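You operate a simulated robot arm through the tools that you are given. There is no shell and no other tool.

You run a simulated robot arm. Do the job below in one go: nothing can be reset, and whatever is moved stays where it is left.

## Task
Free the cracked bar, lay it in the red flat tray and zero the dial.
Fine: bending lever and clamp block drawn back; over-bend dial to 0; formers, stops and other bars stay.

Only the result counts: the job must be done as asked and must still hold three seconds after the hand-in. Knocking over, shifting, dropping, spilling or breaking anything else fails it.

## Robot
A 7-joint arm with a two-finger parallel gripper, fixed in place. Base frame: the origin is at the foot of the arm, x ahead of it, y to its left, z up; the work surface is at about z = 0.012. Units: m, degrees, N and s.
With the tool pointing down near the work surface it reaches from about 0.26 to 0.68 m from the base axis. Its first joint turns from -166.0 to 166.0 degrees. Payload 2.5 kg.
The tool frame sits at the grasp point between the pads (the TCP): z along the fingers, y along the line on which they close. The tips reach 0.03 m beyond it. Largest opening 0.094 m; finger width 0.028, thickness 0.01; the body of the gripper, 0.05 by 0.096 m, starts 0.055 m behind the TCP.
Orientation is that of the tool frame in the base frame, as a unit quaternion [x, y, z, w]. With the fingers straight down and closing along the base's y, the tool's x points along the base's -x, its y along +y and its z along -z.

## Interface
- The arm moves only by the tool servo_tool. Its argument "series" is text: rows parted by semicolons, each of 6 numbers parted by spaces: the shift along the tool's x, y, z in m, then the turn, a rotation vector about the tool's x, y, z in degrees. In form: tx ty tz wx wy wz; .... A call has 1 to 20 rows; each row is the pose to reach, as a shift and turn from the pose commanded when the call began, along the tool's axes at that moment. "claw" is the gripper command, from -1 (shut) to 1 (fully open), values between in proportion, set as the call begins (left out, the last holds). Each row takes 0.2 s and may step no farther than 0.05 m and 8.6 degrees from the row before; otherwise, or with a gripper value out of range, the whole call is refused. Where a pose cannot be reached the arm comes as near as it can. A force on the tool above 80 N (or 10 N above the force at the start of the call, whichever is more), or a blocked arm, ends the call early, and 0.2 s more pass. The fingers move at their own pace (about 0.072 m/s each) and stop on an object; they squeeze with about 27 N. The grip force told is the motor's: it shows also when the fingers shut on nothing. Time passes only in rows, and 0.2 s behind the last, so rows that repeat a pose let the fingers close. The reply holds the time, the measured pose of the TCP, the force on the tool along the base axes, the opening and the grip force, in the units named above and with some noise, with the torque about the TCP (base axes, N m) and any sound that the robot's microphone picked up.
- Cameras (640 x 400 px; columns grow to the right, rows downward): "scene" is fixed at [0.398, -0.5085, 0.7704]; the picture's right is [1.00, -0.08, 0.00], its down [-0.06, -0.75, -0.66] and it looks along [0.06, 0.66, -0.75] (base axes); focal length 333 px, centre (320, 200). "wrist" rides on the gripper at [0.076, 0.014, -0.102] in the tool frame; the picture's right is [-0.18, 0.98, 0.00], its down [-0.75, -0.14, -0.64] and it looks along [-0.63, -0.12, 0.77] (tool axes); focal length 243 px, centre (320, 200). There is no depth. A picture from a camera that has moved, and an enlarged one, comes with that camera's place and axes in the base frame and with its lens. The place of the scene camera against the robot may be out by one fixed shift of up to 0.018 m in any direction.
- snapshot(camera): a new picture of that camera. The clock stands still meanwhile.
- inspect(camera, box): a new picture of the part [left, top, right, bottom] of that camera's present view, enlarged. The clock stands still meanwhile.
- close_job(): hands the job in; it is judged then, once.

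Nothing tells you positions but the pictures and the camera data. Unless the task says otherwise, let go and move clear before handing in.

The tools are called after ">>>" as name(argument=value, ...) on one line, values as JSON. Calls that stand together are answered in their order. servo_tool: Moves the arm, as the interface text tells. Its arguments: {"type":"object","properties":{"series":{"type":"string"},"claw":{"type":"number"}},"required":["series"]} The other tools are called the same way: snapshot (camera) takes a picture; inspect (camera, box) takes an enlarged picture of a part of a camera's view; close_job () hands the job in.

At the start:

```text
time: 0.0
ee_pos: [0.3716, 0.2103, 0.35]
tcp_rot: [0.0, 1.0, 0.0, 0.001]
contact_force: [-0.1, 0.5, 0.0]
wrist_torque: [-0.01, 0.0, 0.0]
grip_width: 0.0939
gripper_force: 0.1
```

scene: 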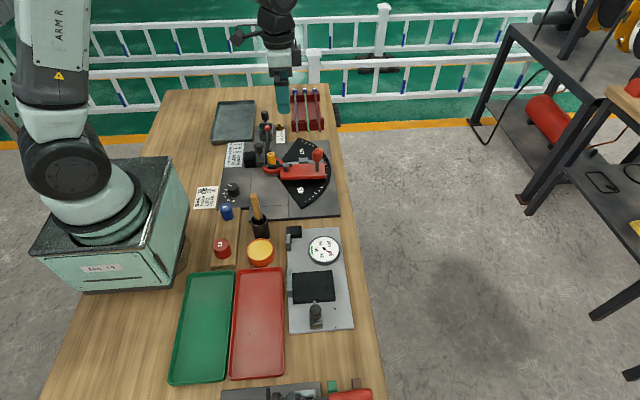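
wrist: 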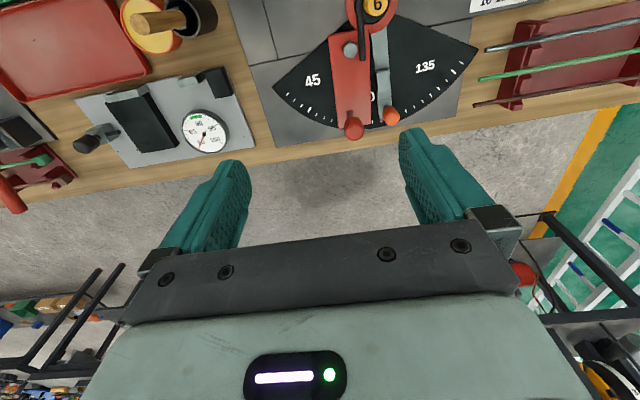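

I see a bench with a bending fixture (red lever, black protractor plate), a bar rack, trays (green, red), a gauge plate and some loose items. I'll look closer at each part before moving.

>>> inspect(camera="scene", box=[200, 120, 360, 220])

>>> inspect(camera="scene", box=[180, 80, 340, 180])

>>> inspect(camera="scene", box=[160, 200, 380, 400])

>>> inspect(camera="wrist", box=[230, 0, 500, 160])

```text
4.00 times, centred on (280, 170) of scene
camera zoom: at [0.398, -0.5085, 0.7704], right [1.0, -0.08, 0.0], down [-0.06, -0.75, -0.66], along [0.06, 0.66, -0.75], focal length 1331 px, centre (480, 320)
```

zoom: 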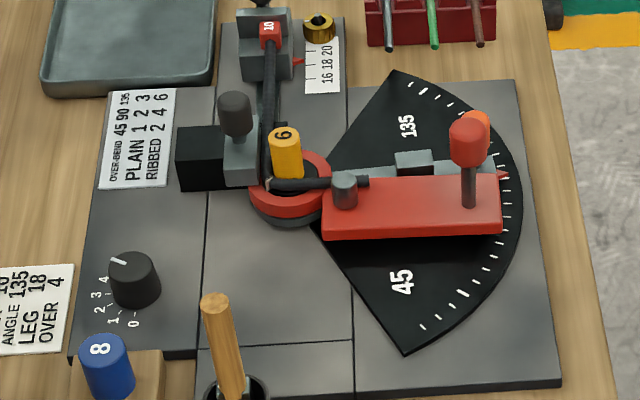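

```text
4.00 times, centred on (260, 130) of scene
camera zoom: at [0.398, -0.5085, 0.7704], right [1.0, -0.08, 0.0], down [-0.06, -0.75, -0.66], along [0.06, 0.66, -0.75], focal length 1331 px, centre (560, 480)
```

zoom: 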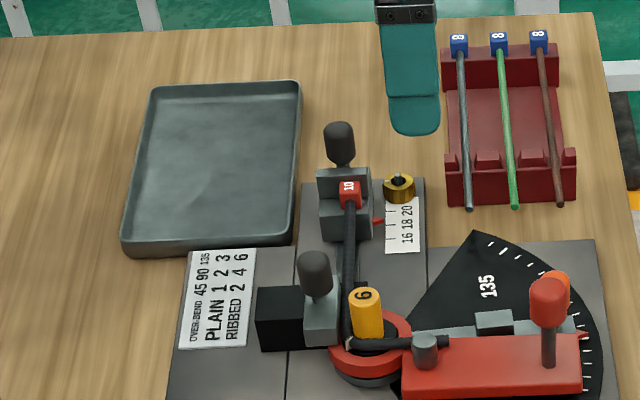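

```text
2.00 times, centred on (270, 300) of scene
camera zoom: at [0.398, -0.5085, 0.7704], right [1.0, -0.08, 0.0], down [-0.06, -0.75, -0.66], along [0.06, 0.66, -0.75], focal length 666 px, centre (420, 0)
```

zoom: 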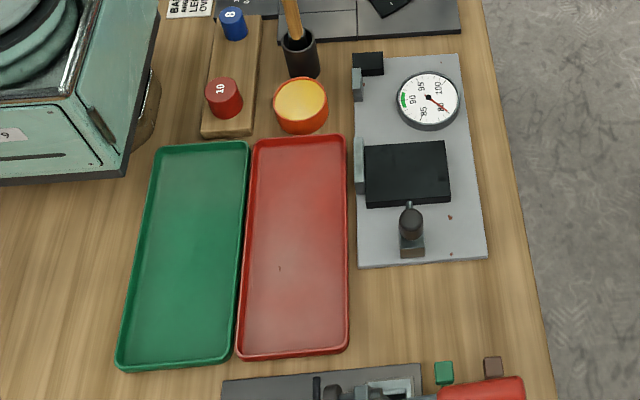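

```text
2.37 times, centred on (365, 80) of wrist
camera zoom: at [0.2975, 0.2249, 0.4504], right [0.18, 0.98, 0.0], down [0.75, -0.14, 0.64], along [0.63, -0.12, -0.77], focal length 575 px, centre (213, 484)
```

zoom: 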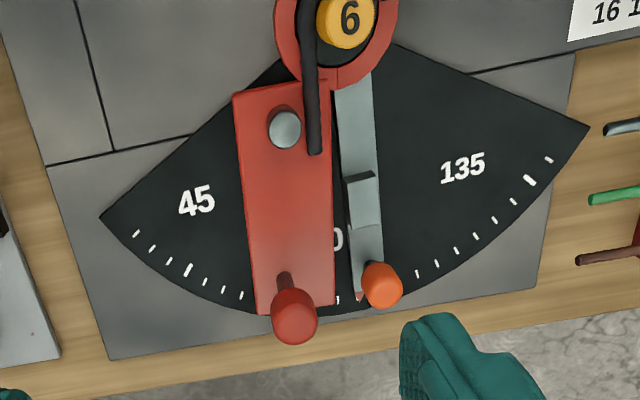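

The bent bar (red "10" tag) sits in the bender around the former "6", held by the clamp block (left), lever (right) and running into the length stop. I'll zoom in more on the bender, dial and red tray.

>>> inspect(camera="scene", box=[235, 120, 299, 180])

>>> inspect(camera="scene", box=[210, 170, 258, 210])

>>> inspect(camera="scene", box=[270, 130, 350, 190])

>>> inspect(camera="scene", box=[185, 160, 275, 220])

```text
6.67 times, centred on (267, 150) of scene
camera zoom: at [0.398, -0.5085, 0.7704], right [1.0, -0.08, 0.0], down [-0.06, -0.75, -0.66], along [0.06, 0.66, -0.75], focal length 2219 px, centre (673, 533)
```

zoom: 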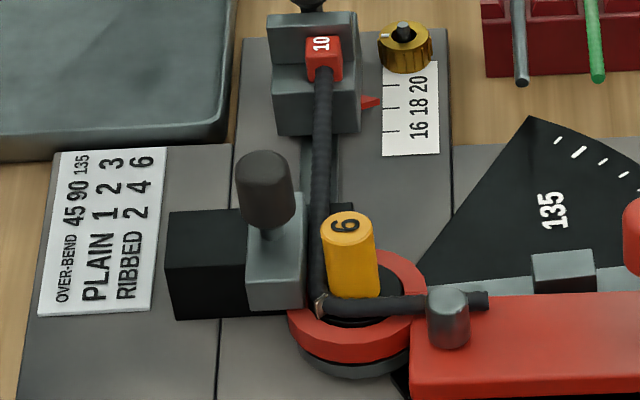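

```text
10.00 times, centred on (234, 190) of scene
camera zoom: at [0.398, -0.5085, 0.7704], right [1.0, -0.08, 0.0], down [-0.06, -0.75, -0.66], along [0.06, 0.66, -0.75], focal length 3328 px, centre (1180, 300)
```

zoom: 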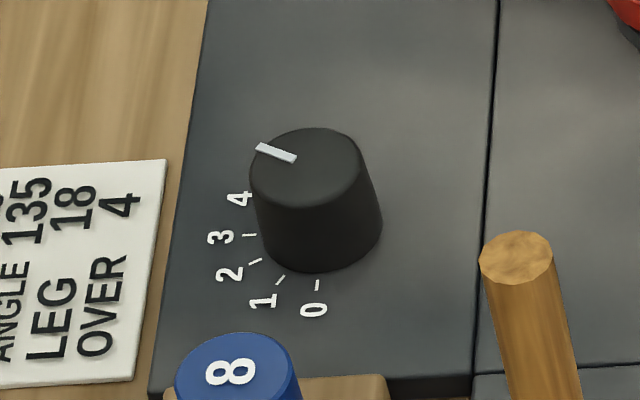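

```text
6.67 times, centred on (310, 160) of scene
camera zoom: at [0.398, -0.5085, 0.7704], right [1.0, -0.08, 0.0], down [-0.06, -0.75, -0.66], along [0.06, 0.66, -0.75], focal length 2219 px, centre (387, 467)
```

zoom: 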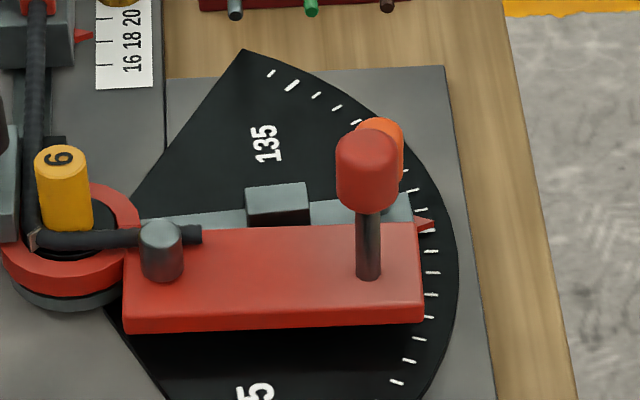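

```text
6.67 times, centred on (230, 190) of scene
camera zoom: at [0.398, -0.5085, 0.7704], right [1.0, -0.08, 0.0], down [-0.06, -0.75, -0.66], along [0.06, 0.66, -0.75], focal length 2219 px, centre (920, 267)
```

zoom: 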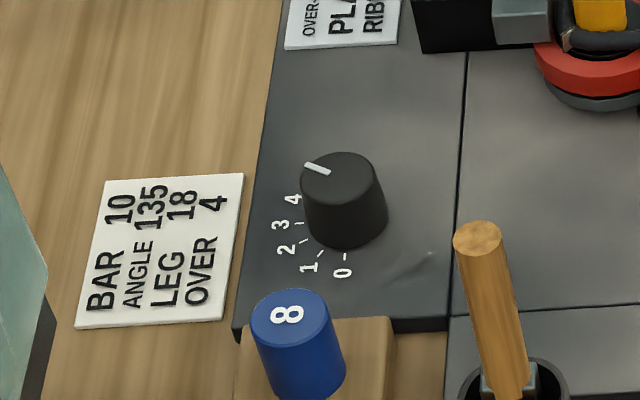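

The dial reads 4 (pointer up-left; 0 points towards −y), so it must turn counter-clockwise seen from above. I'll move the wrist camera back towards the base to get an accurate view over the bender.

>>> servo_tool(series="0.04 0.02 0.008 0 0 0; 0.08 0.04 0.016 0 0 0; 0.12 0.06 0.025 0 0 0; 0.16 0.08 0.033 0 0 0; 0.2 0.1 0.042 0 0 0; 0.23 0.12 0.05 0 0 0; 0.23 0.12 0.05 0 0 0", claw=1)

>>> snapshot(camera="wrist")

>>> snapshot(camera="scene")

```text
time: 1.6
ee_pos: [0.1414, 0.3304, 0.2991]
tcp_rot: [0.0, 1.0, 0.001, 0.0]
contact_force: [-0.3, 0.2, 0.1]
wrist_torque: [-0.01, -0.01, -0.01]
grip_width: 0.0939
gripper_force: 0.1
```

```text
taken
camera wrist: at [0.0655, 0.3448, 0.3993], right [0.18, 0.98, 0.0], down [0.75, -0.14, 0.64], along [0.63, -0.12, -0.77], focal length 243 px, centre (320, 200)
```

wrist: 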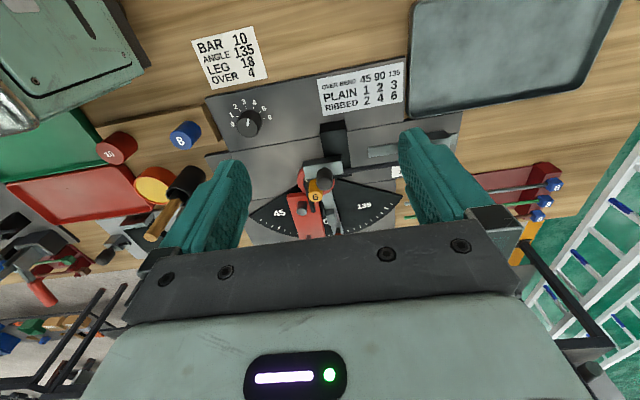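

```text
taken
```

scene: 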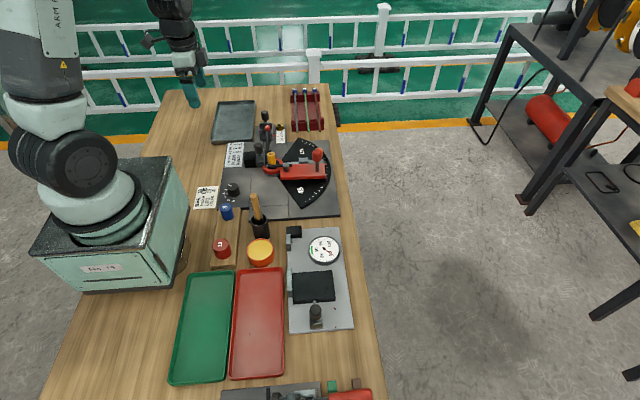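

>>> inspect(camera="wrist", box=[200, 80, 420, 245])

>>> inspect(camera="wrist", box=[215, 85, 285, 145])

>>> inspect(camera="wrist", box=[270, 140, 370, 240])

```text
2.42 times, centred on (310, 162) of wrist
camera zoom: at [0.0655, 0.3448, 0.3993], right [0.18, 0.98, 0.0], down [0.75, -0.14, 0.64], along [0.63, -0.12, -0.77], focal length 588 px, centre (344, 291)
```

zoom: 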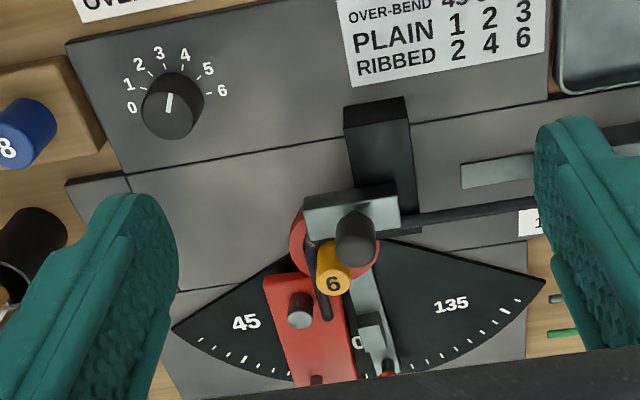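

```text
6.67 times, centred on (250, 115) of wrist
camera zoom: at [0.0655, 0.3448, 0.3993], right [0.18, 0.98, 0.0], down [0.75, -0.14, 0.64], along [0.63, -0.12, -0.77], focal length 1618 px, centre (787, 767)
```

zoom: 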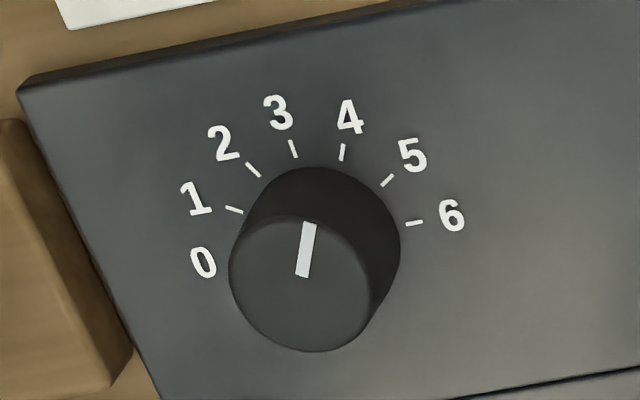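

```text
4.00 times, centred on (320, 190) of wrist
camera zoom: at [0.0655, 0.3448, 0.3993], right [0.18, 0.98, 0.0], down [0.75, -0.14, 0.64], along [0.63, -0.12, -0.77], focal length 970 px, centre (320, 240)
```

zoom: 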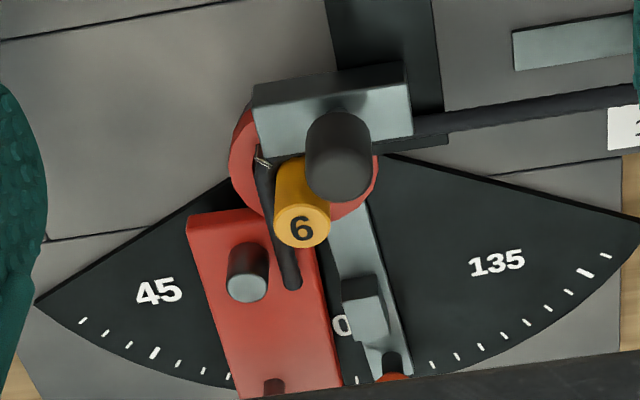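

The dial (range 0–6, at 4), former "6" (triangulated near 0.319, 0.290, top z≈0.083) and the crack at the bend are visible. I'll move to a second viewpoint to triangulate the dial, clamp, stop and lever.

>>> servo_tool(series="-0.03 -0.025 0 0 0 0; -0.06 -0.05 0 0 0 0; -0.09 -0.075 0 0 0 0; -0.1186 -0.1 0 0 0 0; -0.1186 -0.1 0 0 0 0")

>>> snapshot(camera="wrist")

>>> inspect(camera="wrist", box=[180, 0, 460, 170])

```text
time: 2.8
ee_pos: [0.2616, 0.2287, 0.2998]
tcp_rot: [0.0, 1.0, 0.0, 0.0]
contact_force: [0.4, 0.6, 0.2]
wrist_torque: [0.01, -0.02, 0.01]
grip_width: 0.094
gripper_force: 0.2
```

```text
taken
camera wrist: at [0.1867, 0.2431, 0.4008], right [0.18, 0.98, 0.0], down [0.75, -0.14, 0.64], along [0.63, -0.12, -0.77], focal length 243 px, centre (320, 200)
```

wrist: 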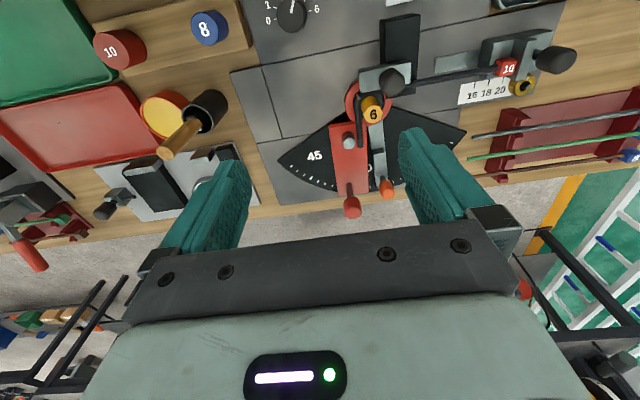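

```text
2.29 times, centred on (320, 85) of wrist
camera zoom: at [0.1867, 0.2431, 0.4008], right [0.18, 0.98, 0.0], down [0.75, -0.14, 0.64], along [0.63, -0.12, -0.77], focal length 555 px, centre (320, 463)
```

zoom: 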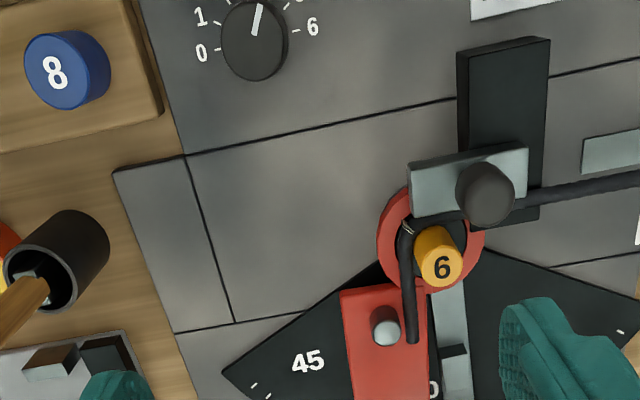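

>>> inspect(camera="wrist", box=[255, 0, 335, 50])

>>> inspect(camera="wrist", box=[330, 55, 450, 130])

>>> inspect(camera="wrist", box=[420, 10, 600, 120])

>>> inspect(camera="wrist", box=[310, 110, 430, 220])

```text
8.00 times, centred on (295, 25) of wrist
camera zoom: at [0.1867, 0.2431, 0.4008], right [0.18, 0.98, 0.0], down [0.75, -0.14, 0.64], along [0.63, -0.12, -0.77], focal length 1941 px, centre (520, 1600)
```

zoom: 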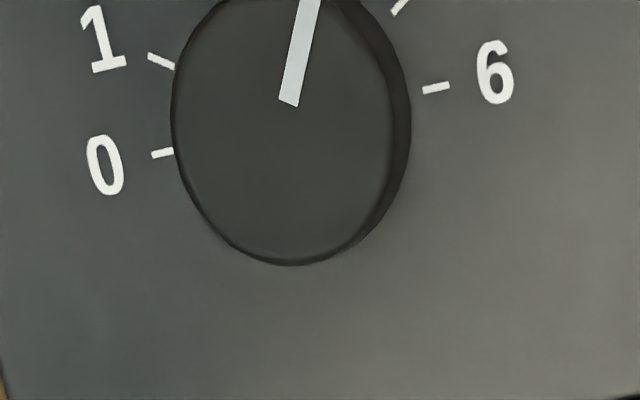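

```text
5.33 times, centred on (390, 92) of wrist
camera zoom: at [0.1867, 0.2431, 0.4008], right [0.18, 0.98, 0.0], down [0.75, -0.14, 0.64], along [0.63, -0.12, -0.77], focal length 1294 px, centre (-53, 773)
```

zoom: 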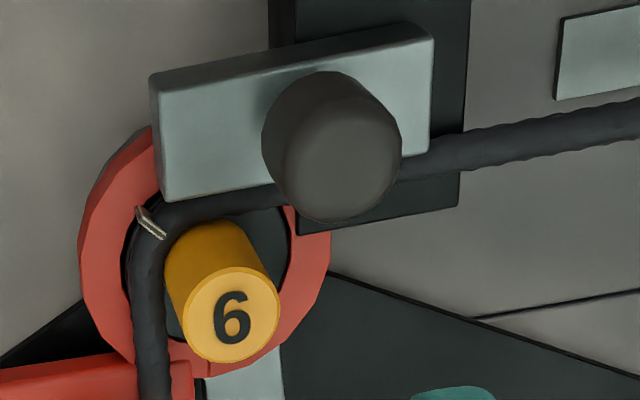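

```text
3.56 times, centred on (510, 65) of wrist
camera zoom: at [0.1867, 0.2431, 0.4008], right [0.18, 0.98, 0.0], down [0.75, -0.14, 0.64], along [0.63, -0.12, -0.77], focal length 863 px, centre (-356, 680)
```

zoom: 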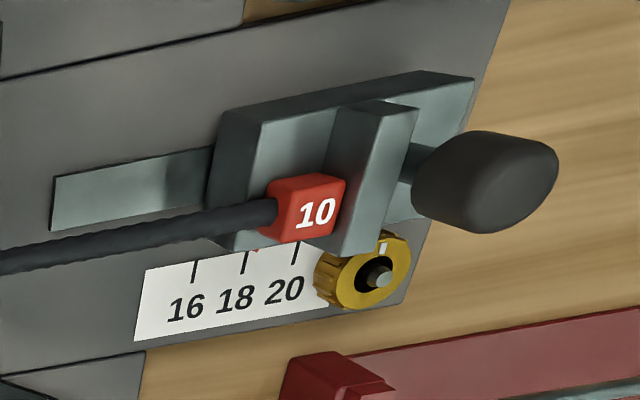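

```text
3.64 times, centred on (370, 165) of wrist
camera zoom: at [0.1867, 0.2431, 0.4008], right [0.18, 0.98, 0.0], down [0.75, -0.14, 0.64], along [0.63, -0.12, -0.77], focal length 882 px, centre (138, 327)
```

zoom: 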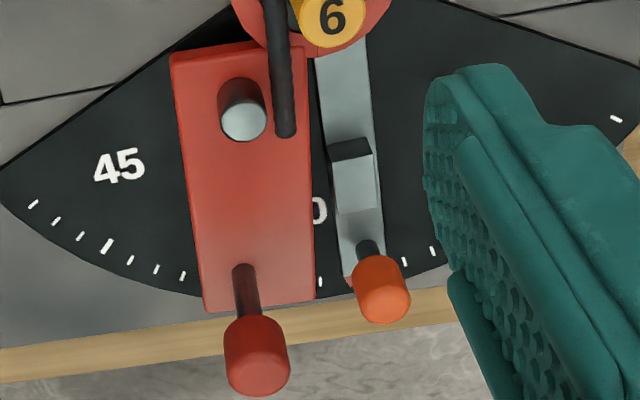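

Triangulated: dial centre ≈ (0.197, 0.206, top 0.044), clamp knob ≈ (0.275, 0.313, top 0.107), lever knob ≈ (0.455, 0.247, top 0.119), pivot ≈ (0.317, 0.291), bar leg at x≈0.300, z≈0.051. Next I hover above the lever knob to check the alignment before caging it.

>>> servo_tool(series="-0.0387 0.0037 0.02 0 0 0; -0.0774 0.0074 0.04 0 0 0; -0.116 0.011 0.06 0 0 0; -0.1547 0.0147 0.08 0 0 0; -0.1934 0.0183 0.1 0 0 0; -0.1934 0.0183 0.1 0 0 0", claw=0.1)

>>> snapshot(camera="wrist")

>>> snapshot(camera="scene")

```text
time: 4.2
ee_pos: [0.4569, 0.2482, 0.2]
tcp_rot: [0.0, 1.0, -0.001, -0.001]
contact_force: [0.2, 0.7, 0.8]
wrist_torque: [0.02, 0.0, 0.0]
grip_width: 0.0518
gripper_force: 0.1
```

```text
taken
camera wrist: at [0.3808, 0.2631, 0.301], right [0.18, 0.98, 0.0], down [0.75, -0.14, 0.64], along [0.63, -0.12, -0.77], focal length 243 px, centre (320, 200)
```

wrist: 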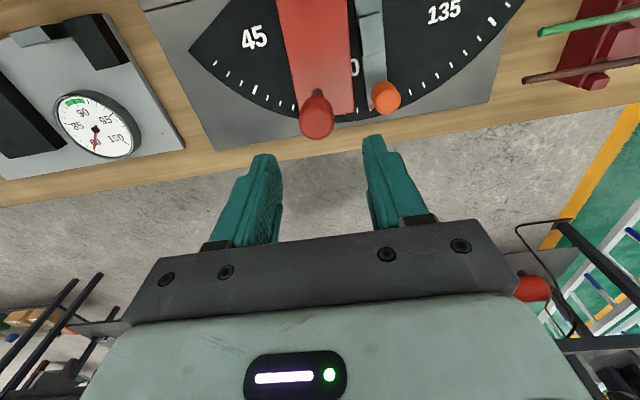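

```text
taken
```

scene: 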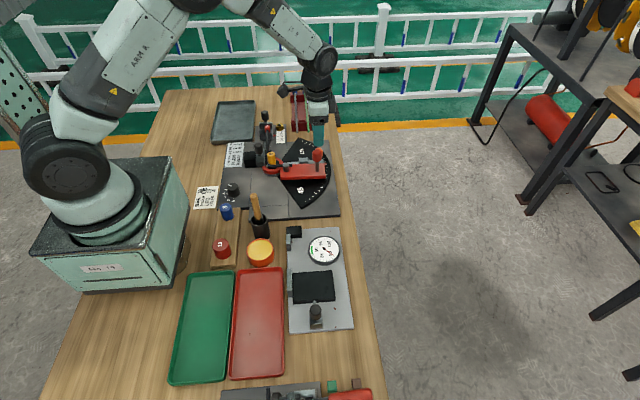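

The lever knob is right below the gripper (≈0.453, 0.247). I'll descend so the fingers cage it at z≈0.105.

>>> servo_tool(series="0.002 -0.001 0.03 0 0 0; 0.003 -0.0015 0.06 0 0 0; 0.003 -0.0015 0.08 0 0 0; 0.003 -0.0015 0.095 0 0 0; 0.003 -0.0015 0.095 0 0 0")

>>> snapshot(camera="wrist")

>>> inspect(camera="scene", box=[270, 110, 360, 190])

```text
time: 5.4
ee_pos: [0.4514, 0.2461, 0.1035]
tcp_rot: [0.0, 1.0, 0.0, 0.0]
contact_force: [-0.3, 0.6, 0.2]
wrist_torque: [-0.02, 0.0, 0.0]
grip_width: 0.0515
gripper_force: 0.0
```

```text
taken
camera wrist: at [0.3771, 0.261, 0.2046], right [0.18, 0.98, 0.0], down [0.75, -0.14, 0.64], along [0.63, -0.12, -0.77], focal length 243 px, centre (320, 200)
```

wrist: 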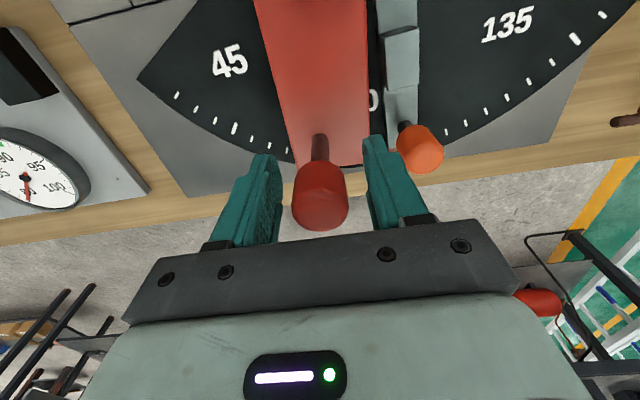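

```text
5.00 times, centred on (315, 150) of scene
camera zoom: at [0.398, -0.5085, 0.7704], right [1.0, -0.08, 0.0], down [-0.06, -0.75, -0.66], along [0.06, 0.66, -0.75], focal length 1664 px, centre (345, 450)
```

zoom: 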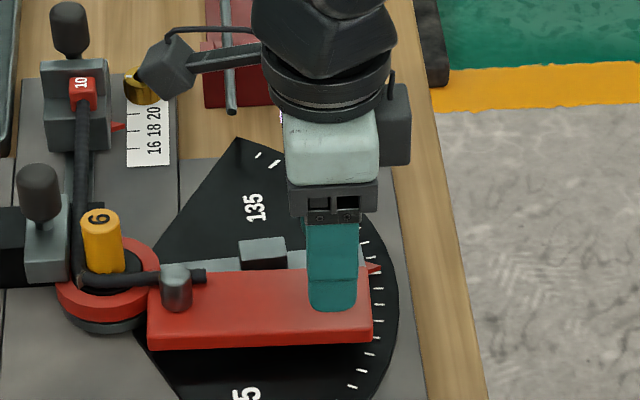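

The knob sits between the fingers. I'll swing the lever back (towards −y, clockwise) along an arc around the pivot, starting with a part of the swing.

>>> servo_tool(series="0.004 -0.0098 0 0 0 4; 0.008 -0.0196 0 0 0 8.5; 0.0135 -0.029 0 0 0 12.7; 0.0189 -0.0378 0 0 0 17; 0.0256 -0.0462 0 0 0 21.2; 0.0323 -0.0542 0 0 0 25.5; 0.0323 -0.0542 0 0 0 25.5")

>>> snapshot(camera="wrist")

>>> inspect(camera="scene", box=[230, 110, 360, 210])

```text
time: 7.0
ee_pos: [0.4217, 0.1935, 0.1059]
tcp_rot: [0.221, 0.975, 0.0, 0.0]
contact_force: [0.1, 0.3, -0.6]
wrist_torque: [-0.03, 0.0, 0.01]
grip_width: 0.0516
gripper_force: 0.0
```

```text
taken
camera wrist: at [0.3591, 0.2391, 0.2062], right [0.59, 0.81, 0.0], down [0.62, -0.45, 0.64], along [0.52, -0.38, -0.77], focal length 243 px, centre (320, 200)
```

wrist: 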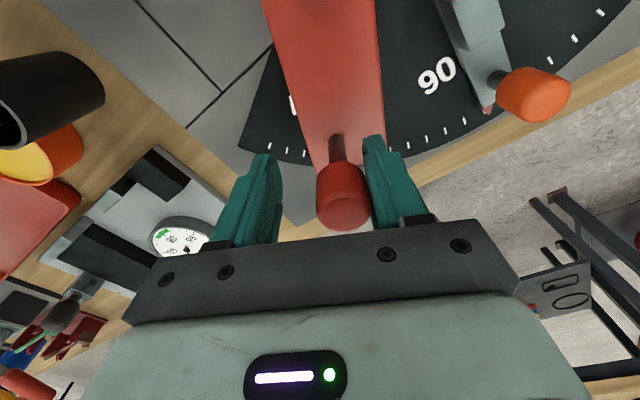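

```text
4.00 times, centred on (295, 160) of scene
camera zoom: at [0.398, -0.5085, 0.7704], right [1.0, -0.08, 0.0], down [-0.06, -0.75, -0.66], along [0.06, 0.66, -0.75], focal length 1331 px, centre (420, 360)
```

zoom: 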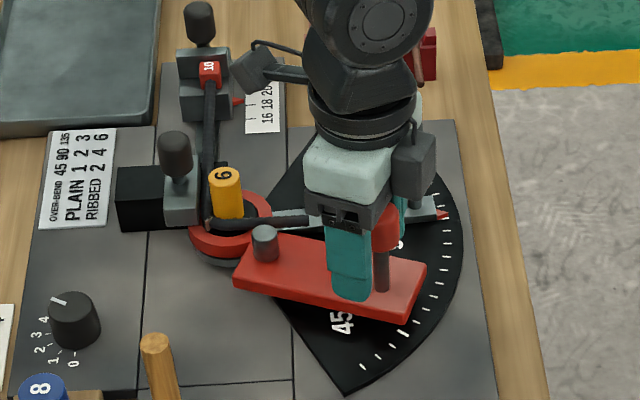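

The lever swings freely. I continue the arc.

>>> servo_tool(series="0.004 -0.0098 0 0 0 4; 0.008 -0.0196 0 0 0 8.5; 0.0135 -0.029 0 0 0 12.7; 0.0189 -0.0378 0 0 0 17; 0.0256 -0.0462 0 0 0 21.2; 0.0323 -0.0542 0 0 0 25.5; 0.0402 -0.0615 0 0 0 29.7; 0.0481 -0.0684 0 0 0 34; 0.0569 -0.0746 0 0 0 38.2; 0.0657 -0.0802 0 0 0 42.5; 0.0657 -0.0802 0 0 0 42.5")

>>> snapshot(camera="wrist")

>>> inspect(camera="scene", box=[200, 110, 360, 230])

```text
time: 9.4
ee_pos: [0.3259, 0.1487, 0.104]
tcp_rot: [0.56, 0.828, -0.001, 0.0]
contact_force: [0.1, 0.4, -0.6]
wrist_torque: [0.01, 0.01, 0.02]
grip_width: 0.0523
gripper_force: 0.8
```

```text
taken
camera wrist: at [0.3112, 0.2247, 0.205], right [0.98, 0.2, 0.0], down [0.15, -0.75, 0.64], along [0.13, -0.63, -0.77], focal length 243 px, centre (320, 200)
```

wrist: 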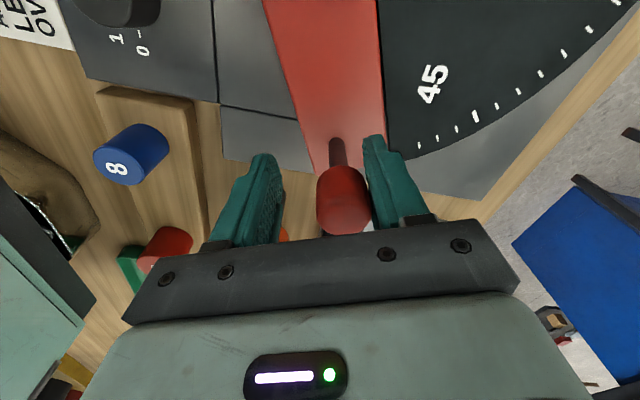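

```text
3.33 times, centred on (280, 170) of scene
camera zoom: at [0.398, -0.5085, 0.7704], right [1.0, -0.08, 0.0], down [-0.06, -0.75, -0.66], along [0.06, 0.66, -0.75], focal length 1109 px, centre (453, 300)
```

zoom: 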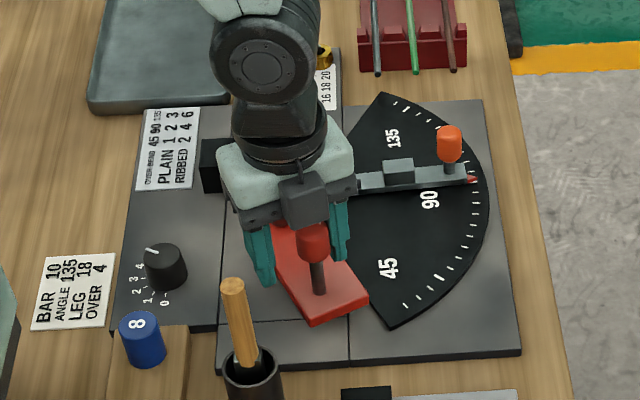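

The lever is almost back at the −y end. I'll move it a bit further in smaller steps and watch the force.

>>> servo_tool(series="0.002 -0.0049 0 0 0 2.1; 0.004 -0.0098 0 0 0 4.2; 0.006 -0.0147 0 0 0 6.3; 0.008 -0.0196 0 0 0 8.5; 0.0107 -0.0243 0 0 0 10.6; 0.0135 -0.029 0 0 0 12.7; 0.0135 -0.029 0 0 0 12.7")

>>> snapshot(camera="wrist")

>>> inspect(camera="scene", box=[200, 110, 360, 230])

```text
time: 11.0
ee_pos: [0.2949, 0.1499, 0.1034]
tcp_rot: [0.648, 0.762, 0.001, 0.0]
contact_force: [0.6, -1.0, -0.3]
wrist_torque: [0.0, 0.01, 0.01]
grip_width: 0.052
gripper_force: 0.2
```

```text
taken
camera wrist: at [0.2967, 0.2281, 0.2053], right [1.0, -0.02, 0.0], down [-0.02, -0.77, 0.64], along [-0.01, -0.64, -0.77], focal length 243 px, centre (320, 200)
```

wrist: 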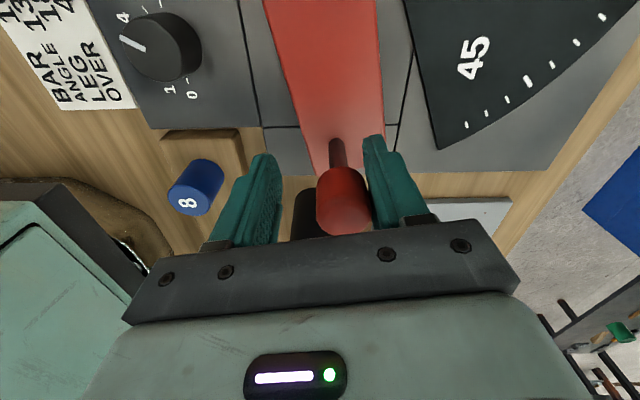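

```text
3.33 times, centred on (280, 170) of scene
camera zoom: at [0.398, -0.5085, 0.7704], right [1.0, -0.08, 0.0], down [-0.06, -0.75, -0.66], along [0.06, 0.66, -0.75], focal length 1109 px, centre (453, 300)
```

zoom: 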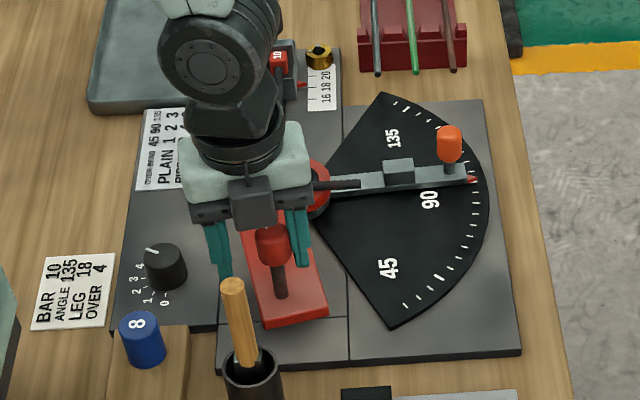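

>>> servo_tool(series="0.0015 -0.004 0 0 0 1.7; 0.003 -0.0075 0 0 0 3.3; 0.0048 -0.0115 0 0 0 5; 0.0064 -0.0153 0 0 0 6.6; 0.008 -0.019 0 0 0 8.3; 0.008 -0.019 0 0 0 8.3")

>>> snapshot(camera="wrist")

>>> inspect(camera="scene", box=[200, 110, 360, 230])

```text
time: 12.4
ee_pos: [0.2741, 0.1556, 0.1045]
tcp_rot: [0.701, 0.713, -0.001, 0.0]
contact_force: [0.2, 0.3, -0.5]
wrist_torque: [-0.03, 0.03, 0.01]
grip_width: 0.052
gripper_force: 1.0
```

```text
taken
camera wrist: at [0.2876, 0.232, 0.2053], right [0.99, -0.17, 0.0], down [-0.13, -0.76, 0.64], along [-0.11, -0.63, -0.77], focal length 243 px, centre (320, 200)
```

wrist: 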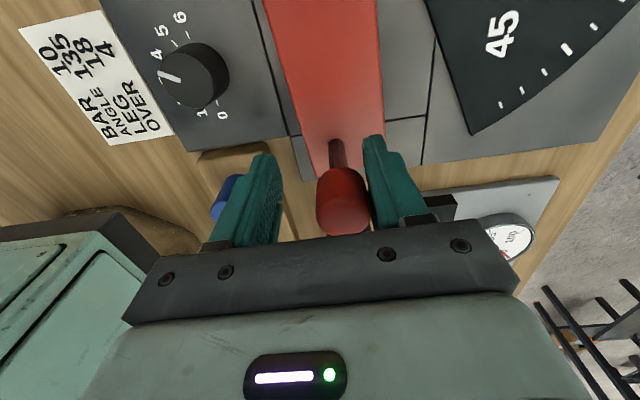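

```text
3.33 times, centred on (280, 170) of scene
camera zoom: at [0.398, -0.5085, 0.7704], right [1.0, -0.08, 0.0], down [-0.06, -0.75, -0.66], along [0.06, 0.66, -0.75], focal length 1109 px, centre (453, 300)
```

zoom: 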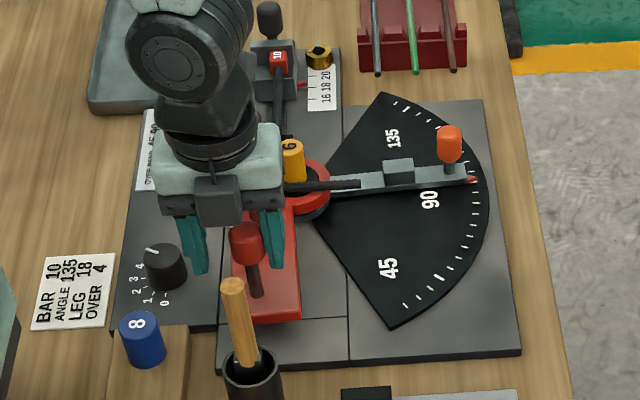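

The lever is back at its home position (pointing −y). I lift off and move over the clamp knob with the fingers now closing along x.

>>> servo_tool(series="0 0 -0.04 0 0 0; 0 0 -0.08 0 0 0; 0 0 -0.1 0 0 0; 0.04 0 -0.1 0 0 1; 0.08 0 -0.1 0 0 1; 0.12 0.001 -0.1 0 0 1; 0.164 0.001 -0.1 0 0 1; 0.164 0.001 -0.1 0 0 1", claw=-0.12)

>>> snapshot(camera="wrist")

>>> snapshot(camera="scene")

```text
time: 14.2
ee_pos: [0.2707, 0.3208, 0.2056]
tcp_rot: [0.707, 0.707, -0.001, -0.001]
contact_force: [0.0, -0.3, -0.1]
wrist_torque: [-0.02, -0.02, 0.0]
grip_width: 0.0414
gripper_force: 0.0
```

```text
taken
camera wrist: at [0.2854, 0.3966, 0.3065], right [0.98, -0.18, 0.0], down [-0.14, -0.75, 0.64], along [-0.12, -0.63, -0.77], focal length 243 px, centre (320, 200)
```

wrist: 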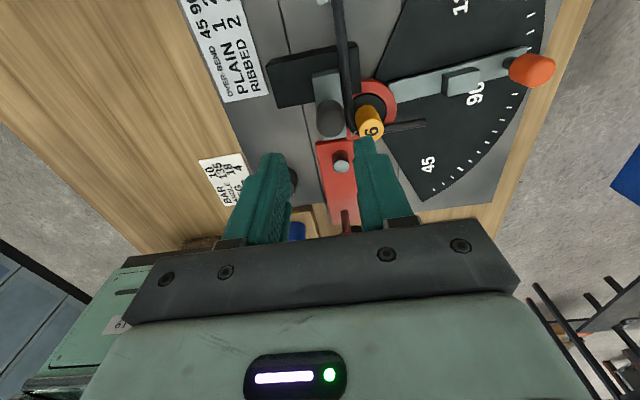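

```text
taken
```

scene: 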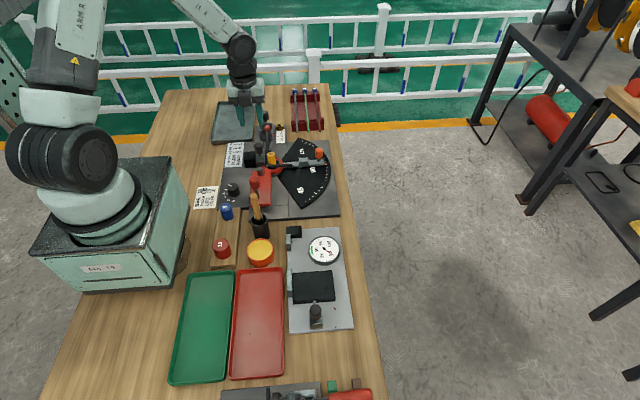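

>>> inspect(camera="wrist", box=[260, 20, 440, 140])

```text
3.33 times, centred on (350, 80) of wrist
camera zoom: at [0.2854, 0.3966, 0.3065], right [0.98, -0.18, 0.0], down [-0.14, -0.75, 0.64], along [-0.12, -0.63, -0.77], focal length 809 px, centre (220, 600)
```

zoom: 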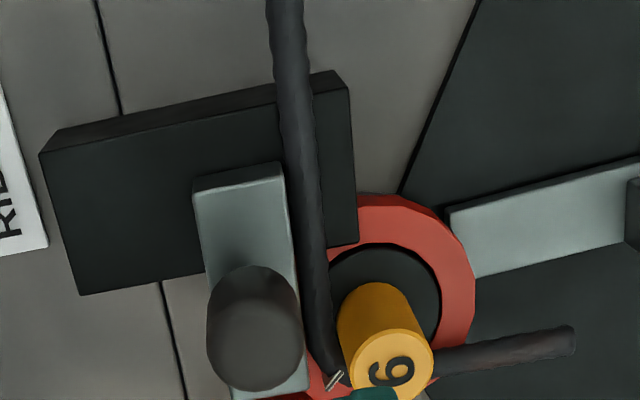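

The clamp knob top is at ≈(0.277, 0.313) with the bar just right of the clamp block. I descend with a narrower opening so the +x finger goes between knob and former.

>>> servo_tool(series="-0.001 0.0063 0.03 0 0 0; -0.001 0.0063 0.06 0 0 0; -0.001 0.0063 0.08 0 0 0; -0.001 0.0063 0.08 0 0 0", claw=-0.23)

>>> inspect(camera="wrist", box=[200, 60, 460, 230])

```text
time: 15.2
ee_pos: [0.2788, 0.319, 0.1255]
tcp_rot: [0.707, 0.707, 0.0, 0.001]
contact_force: [-0.4, -0.1, -0.2]
wrist_torque: [0.01, -0.03, 0.0]
grip_width: 0.0362
gripper_force: 0.1
```

```text
2.35 times, centred on (330, 145) of wrist
camera zoom: at [0.2932, 0.3951, 0.2264], right [0.98, -0.18, 0.0], down [-0.14, -0.75, 0.64], along [-0.12, -0.63, -0.77], focal length 571 px, centre (296, 329)
```

zoom: 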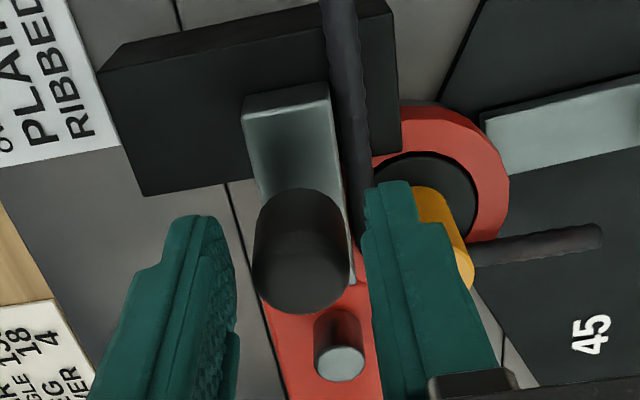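

>>> servo_tool(series="0.003 0.002 0.01 0 0 0; 0.003 0.002 0.019 0 0 0; 0.003 0.002 0.027 0 0 0; 0.003 0.002 0.027 0 0 0")

>>> inspect(camera="wrist", box=[200, 60, 460, 230])

>>> inspect(camera="scene", box=[220, 90, 320, 190])

```text
time: 16.2
ee_pos: [0.2814, 0.3209, 0.0985]
tcp_rot: [0.707, 0.707, -0.001, 0.0]
contact_force: [0.5, -0.3, 0.2]
wrist_torque: [-0.01, 0.01, -0.01]
grip_width: 0.0363
gripper_force: 0.1
```

```text
2.35 times, centred on (330, 145) of wrist
camera zoom: at [0.2957, 0.3985, 0.1994], right [0.98, -0.18, 0.0], down [-0.14, -0.75, 0.64], along [-0.12, -0.63, -0.77], focal length 571 px, centre (296, 329)
```

zoom: 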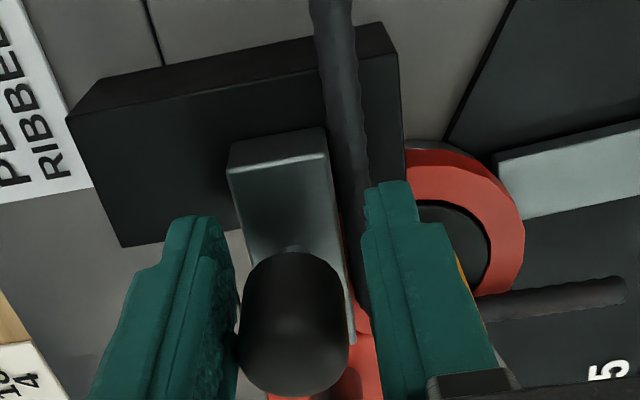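

```text
4.00 times, centred on (270, 140) of scene
camera zoom: at [0.398, -0.5085, 0.7704], right [1.0, -0.08, 0.0], down [-0.06, -0.75, -0.66], along [0.06, 0.66, -0.75], focal length 1331 px, centre (520, 440)
```

zoom: 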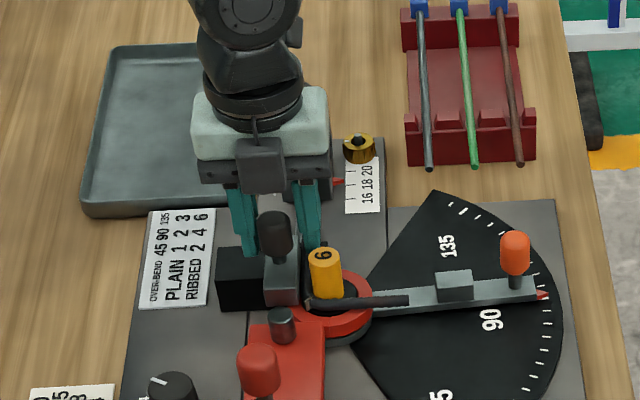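

The fingers straddle the clamp knob. I'll pull it back in −x in small steps.

>>> servo_tool(series="0 -0.005 0 0 0 0; 0 -0.01 0 0 0 0; 0 -0.014 0 0 0 0; 0 -0.018 0 0 0 0; 0 -0.022 0 0 0 0; 0 -0.022 0 0 0 0")

>>> inspect(camera="wrist", box=[200, 60, 460, 230])

```text
time: 17.6
ee_pos: [0.258, 0.3223, 0.0981]
tcp_rot: [0.707, 0.707, 0.0, 0.0]
contact_force: [2.5, -1.4, -0.1]
wrist_torque: [0.02, 0.03, 0.01]
grip_width: 0.0374
gripper_force: 1.4
```

```text
2.35 times, centred on (330, 145) of wrist
camera zoom: at [0.2731, 0.3984, 0.1985], right [0.98, -0.18, 0.0], down [-0.14, -0.75, 0.64], along [-0.12, -0.63, -0.77], focal length 571 px, centre (296, 329)
```

zoom: 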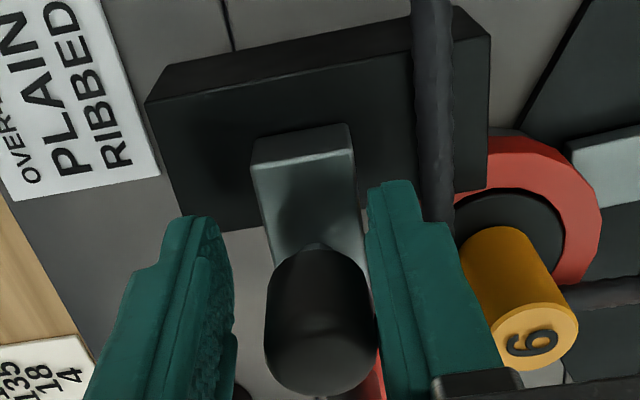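

The clamp slides back freely and there is a gap to the bar. I'll draw it further until it meets resistance.

>>> servo_tool(series="0 -0.003 0 0 0 0; 0 -0.006 0 0 0 0; 0 -0.009 0 0 0 0; 0 -0.012 0 0 0 0; 0 -0.012 0 0 0 0")

>>> inspect(camera="wrist", box=[200, 60, 460, 230])

```text
time: 18.8
ee_pos: [0.249, 0.322, 0.0985]
tcp_rot: [0.708, 0.706, 0.003, 0.001]
contact_force: [30.1, 1.5, -0.7]
wrist_torque: [0.16, 0.17, 0.41]
grip_width: 0.0538
gripper_force: 15.3
```

```text
2.35 times, centred on (330, 145) of wrist
camera zoom: at [0.2636, 0.3975, 0.1994], right [0.98, -0.19, 0.01], down [-0.15, -0.75, 0.64], along [-0.12, -0.63, -0.77], focal length 571 px, centre (296, 329)
```

zoom: 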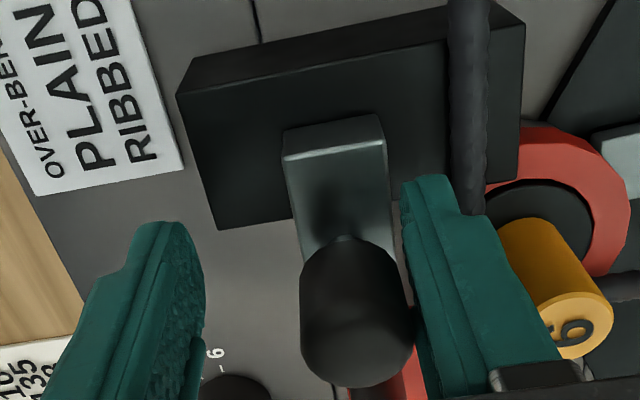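

The clamp reached its end stop (30 N). I back off to relieve the force and then lift clear.

>>> servo_tool(series="0 0.005 0 0 0 0; 0 0.01 0 0 0 0; 0 0.0125 0 0 0 0; 0 0.0125 0 0 0 0")

>>> inspect(camera="wrist", box=[200, 60, 460, 230])

```text
time: 19.8
ee_pos: [0.2577, 0.321, 0.0963]
tcp_rot: [0.707, 0.707, -0.002, -0.001]
contact_force: [2.1, -2.0, -0.9]
wrist_torque: [-0.01, -0.01, -0.02]
grip_width: 0.0375
gripper_force: 0.7
```

```text
2.35 times, centred on (330, 145) of wrist
camera zoom: at [0.2725, 0.3976, 0.1976], right [0.98, -0.18, 0.0], down [-0.14, -0.75, 0.64], along [-0.12, -0.63, -0.77], focal length 571 px, centre (296, 329)
```

zoom: 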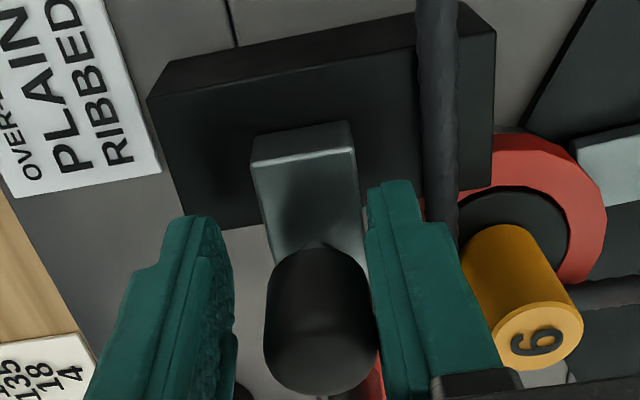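

I ease off a little more, lift clear, and move above the free section of the bar (x≈0.300, y≈0.378).

>>> servo_tool(series="0 0.004 0 0 0 0; 0 0.004 0 0 0 0; 0 0.004 -0.03 0 0 0; 0 0.004 -0.07 0 0 0; 0.02 0.02 -0.1 0 0 0; 0.057 0.041 -0.1 0 0 0; 0.057 0.041 -0.1 0 0 0")

>>> snapshot(camera="wrist")

>>> inspect(camera="wrist", box=[220, 0, 460, 150])

>>> inspect(camera="scene", box=[220, 90, 320, 190])

```text
time: 21.4
ee_pos: [0.3008, 0.3754, 0.1964]
tcp_rot: [0.707, 0.707, 0.001, -0.001]
contact_force: [0.1, -0.5, 0.8]
wrist_torque: [-0.02, 0.02, 0.03]
grip_width: 0.0359
gripper_force: 0.1
```

```text
taken
camera wrist: at [0.3156, 0.4521, 0.2983], right [0.98, -0.18, 0.0], down [-0.14, -0.75, 0.64], along [-0.12, -0.63, -0.77], focal length 243 px, centre (320, 200)
```

wrist: 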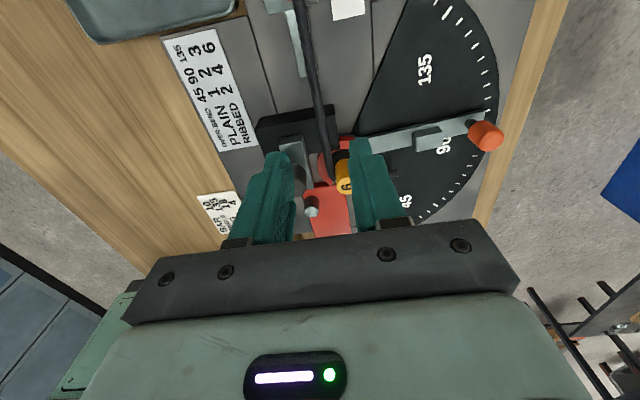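

```text
2.67 times, centred on (340, 75) of wrist
camera zoom: at [0.3156, 0.4521, 0.2983], right [0.98, -0.18, 0.0], down [-0.14, -0.75, 0.64], along [-0.12, -0.63, -0.77], focal length 647 px, centre (267, 533)
```

zoom: 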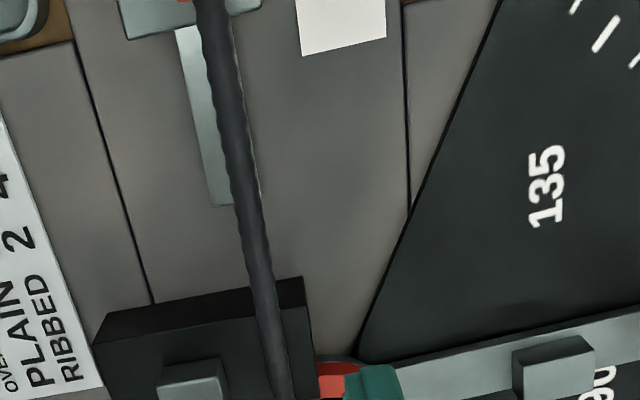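

```text
4.00 times, centred on (270, 140) of scene
camera zoom: at [0.398, -0.5085, 0.7704], right [1.0, -0.08, 0.0], down [-0.06, -0.75, -0.66], along [0.06, 0.66, -0.75], focal length 1331 px, centre (520, 440)
```

zoom: 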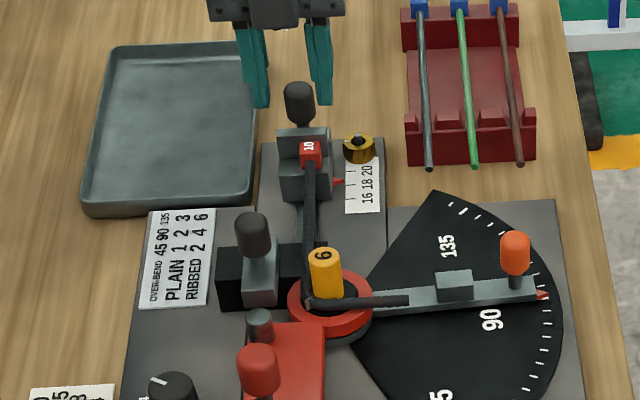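

The bar runs parallel to y at x≈0.298. I descend around it with the fingertips just below the bar, clear of the rail.

>>> servo_tool(series="0.0036 -0.0023 0.03 0 0 0; 0.0036 -0.0023 0.06 0 0 0; 0.0036 -0.0023 0.09 0 0 0; 0.0036 -0.0023 0.11 0 0 0; 0.0036 -0.0023 0.1228 0 0 0; 0.0036 -0.0023 0.1228 0 0 0")

>>> snapshot(camera="wrist")

>>> inspect(camera="scene", box=[220, 90, 320, 190])

```text
time: 22.8
ee_pos: [0.2978, 0.3814, 0.0757]
tcp_rot: [0.707, 0.707, 0.0, 0.0]
contact_force: [-1.5, 0.9, 0.2]
wrist_torque: [-0.03, 0.01, 0.02]
grip_width: 0.0362
gripper_force: 0.1
```

```text
taken
camera wrist: at [0.3124, 0.4582, 0.1763], right [0.98, -0.18, 0.0], down [-0.14, -0.75, 0.64], along [-0.12, -0.63, -0.77], focal length 243 px, centre (320, 200)
```

wrist: 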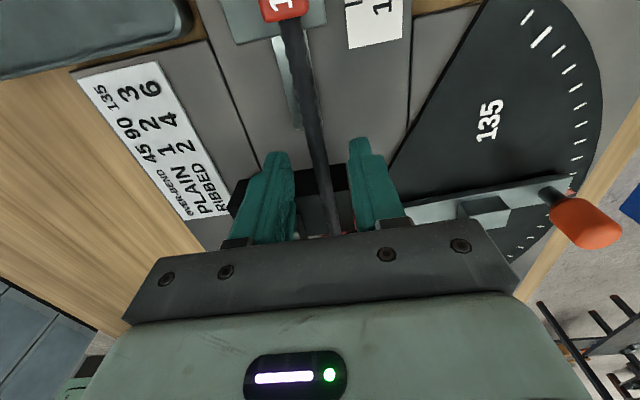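

```text
4.00 times, centred on (270, 140) of scene
camera zoom: at [0.398, -0.5085, 0.7704], right [1.0, -0.08, 0.0], down [-0.06, -0.75, -0.66], along [0.06, 0.66, -0.75], focal length 1331 px, centre (520, 440)
```

zoom: 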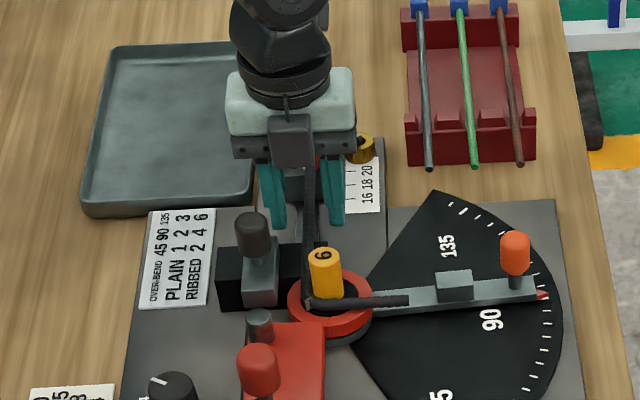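

The bar is centred between the fingers. I lower 2 mm and close on it.

>>> servo_tool(series="0 0 0.002 0 0 0; 0 0 0.002 0 0 0; 0 0 0.002 0 0 0")

>>> servo_tool(series="0 0 0 0 0 0; 0 0 0 0 0 0; 0 0 0 0 0 0; 0 0 0 0 0 0; 0 0 0 0 0 0", claw=-1)

>>> snapshot(camera="wrist")

>>> inspect(camera="scene", box=[220, 90, 320, 190])

```text
time: 23.6
ee_pos: [0.2962, 0.3826, 0.0739]
tcp_rot: [0.707, 0.707, 0.0, 0.0]
contact_force: [-0.3, -0.6, -0.1]
wrist_torque: [0.0, -0.02, -0.02]
grip_width: 0.0361
gripper_force: 0.0
```

```text
time: 24.8
ee_pos: [0.2986, 0.382, 0.0733]
tcp_rot: [0.707, 0.707, 0.0, -0.001]
contact_force: [1.0, -0.5, 0.6]
wrist_torque: [-0.01, 0.02, 0.0]
grip_width: 0.0091
gripper_force: 26.9
```

```text
taken
camera wrist: at [0.3126, 0.4579, 0.1745], right [0.98, -0.18, 0.0], down [-0.14, -0.75, 0.64], along [-0.12, -0.63, -0.77], focal length 243 px, centre (320, 200)
```

wrist: 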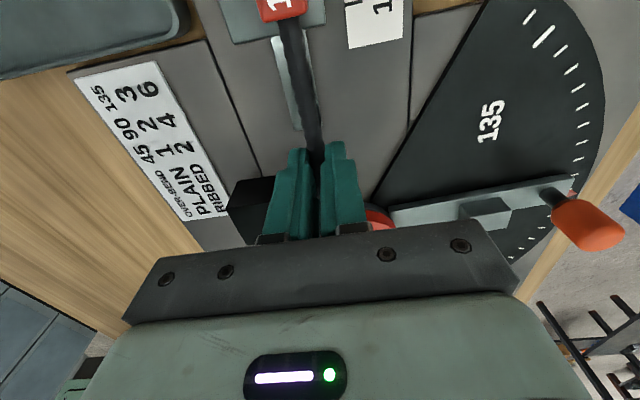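

```text
4.00 times, centred on (270, 140) of scene
camera zoom: at [0.398, -0.5085, 0.7704], right [1.0, -0.08, 0.0], down [-0.06, -0.75, -0.66], along [0.06, 0.66, -0.75], focal length 1331 px, centre (520, 440)
```

zoom: 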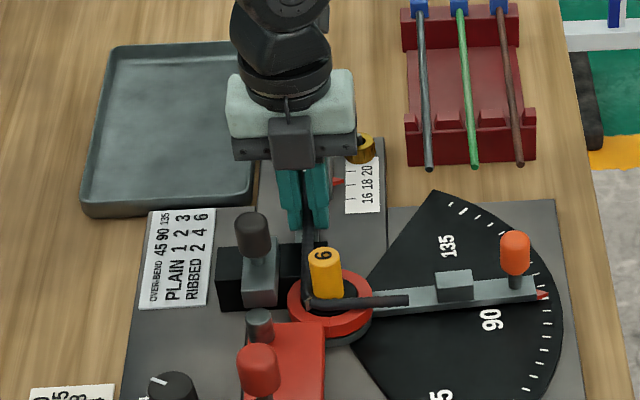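

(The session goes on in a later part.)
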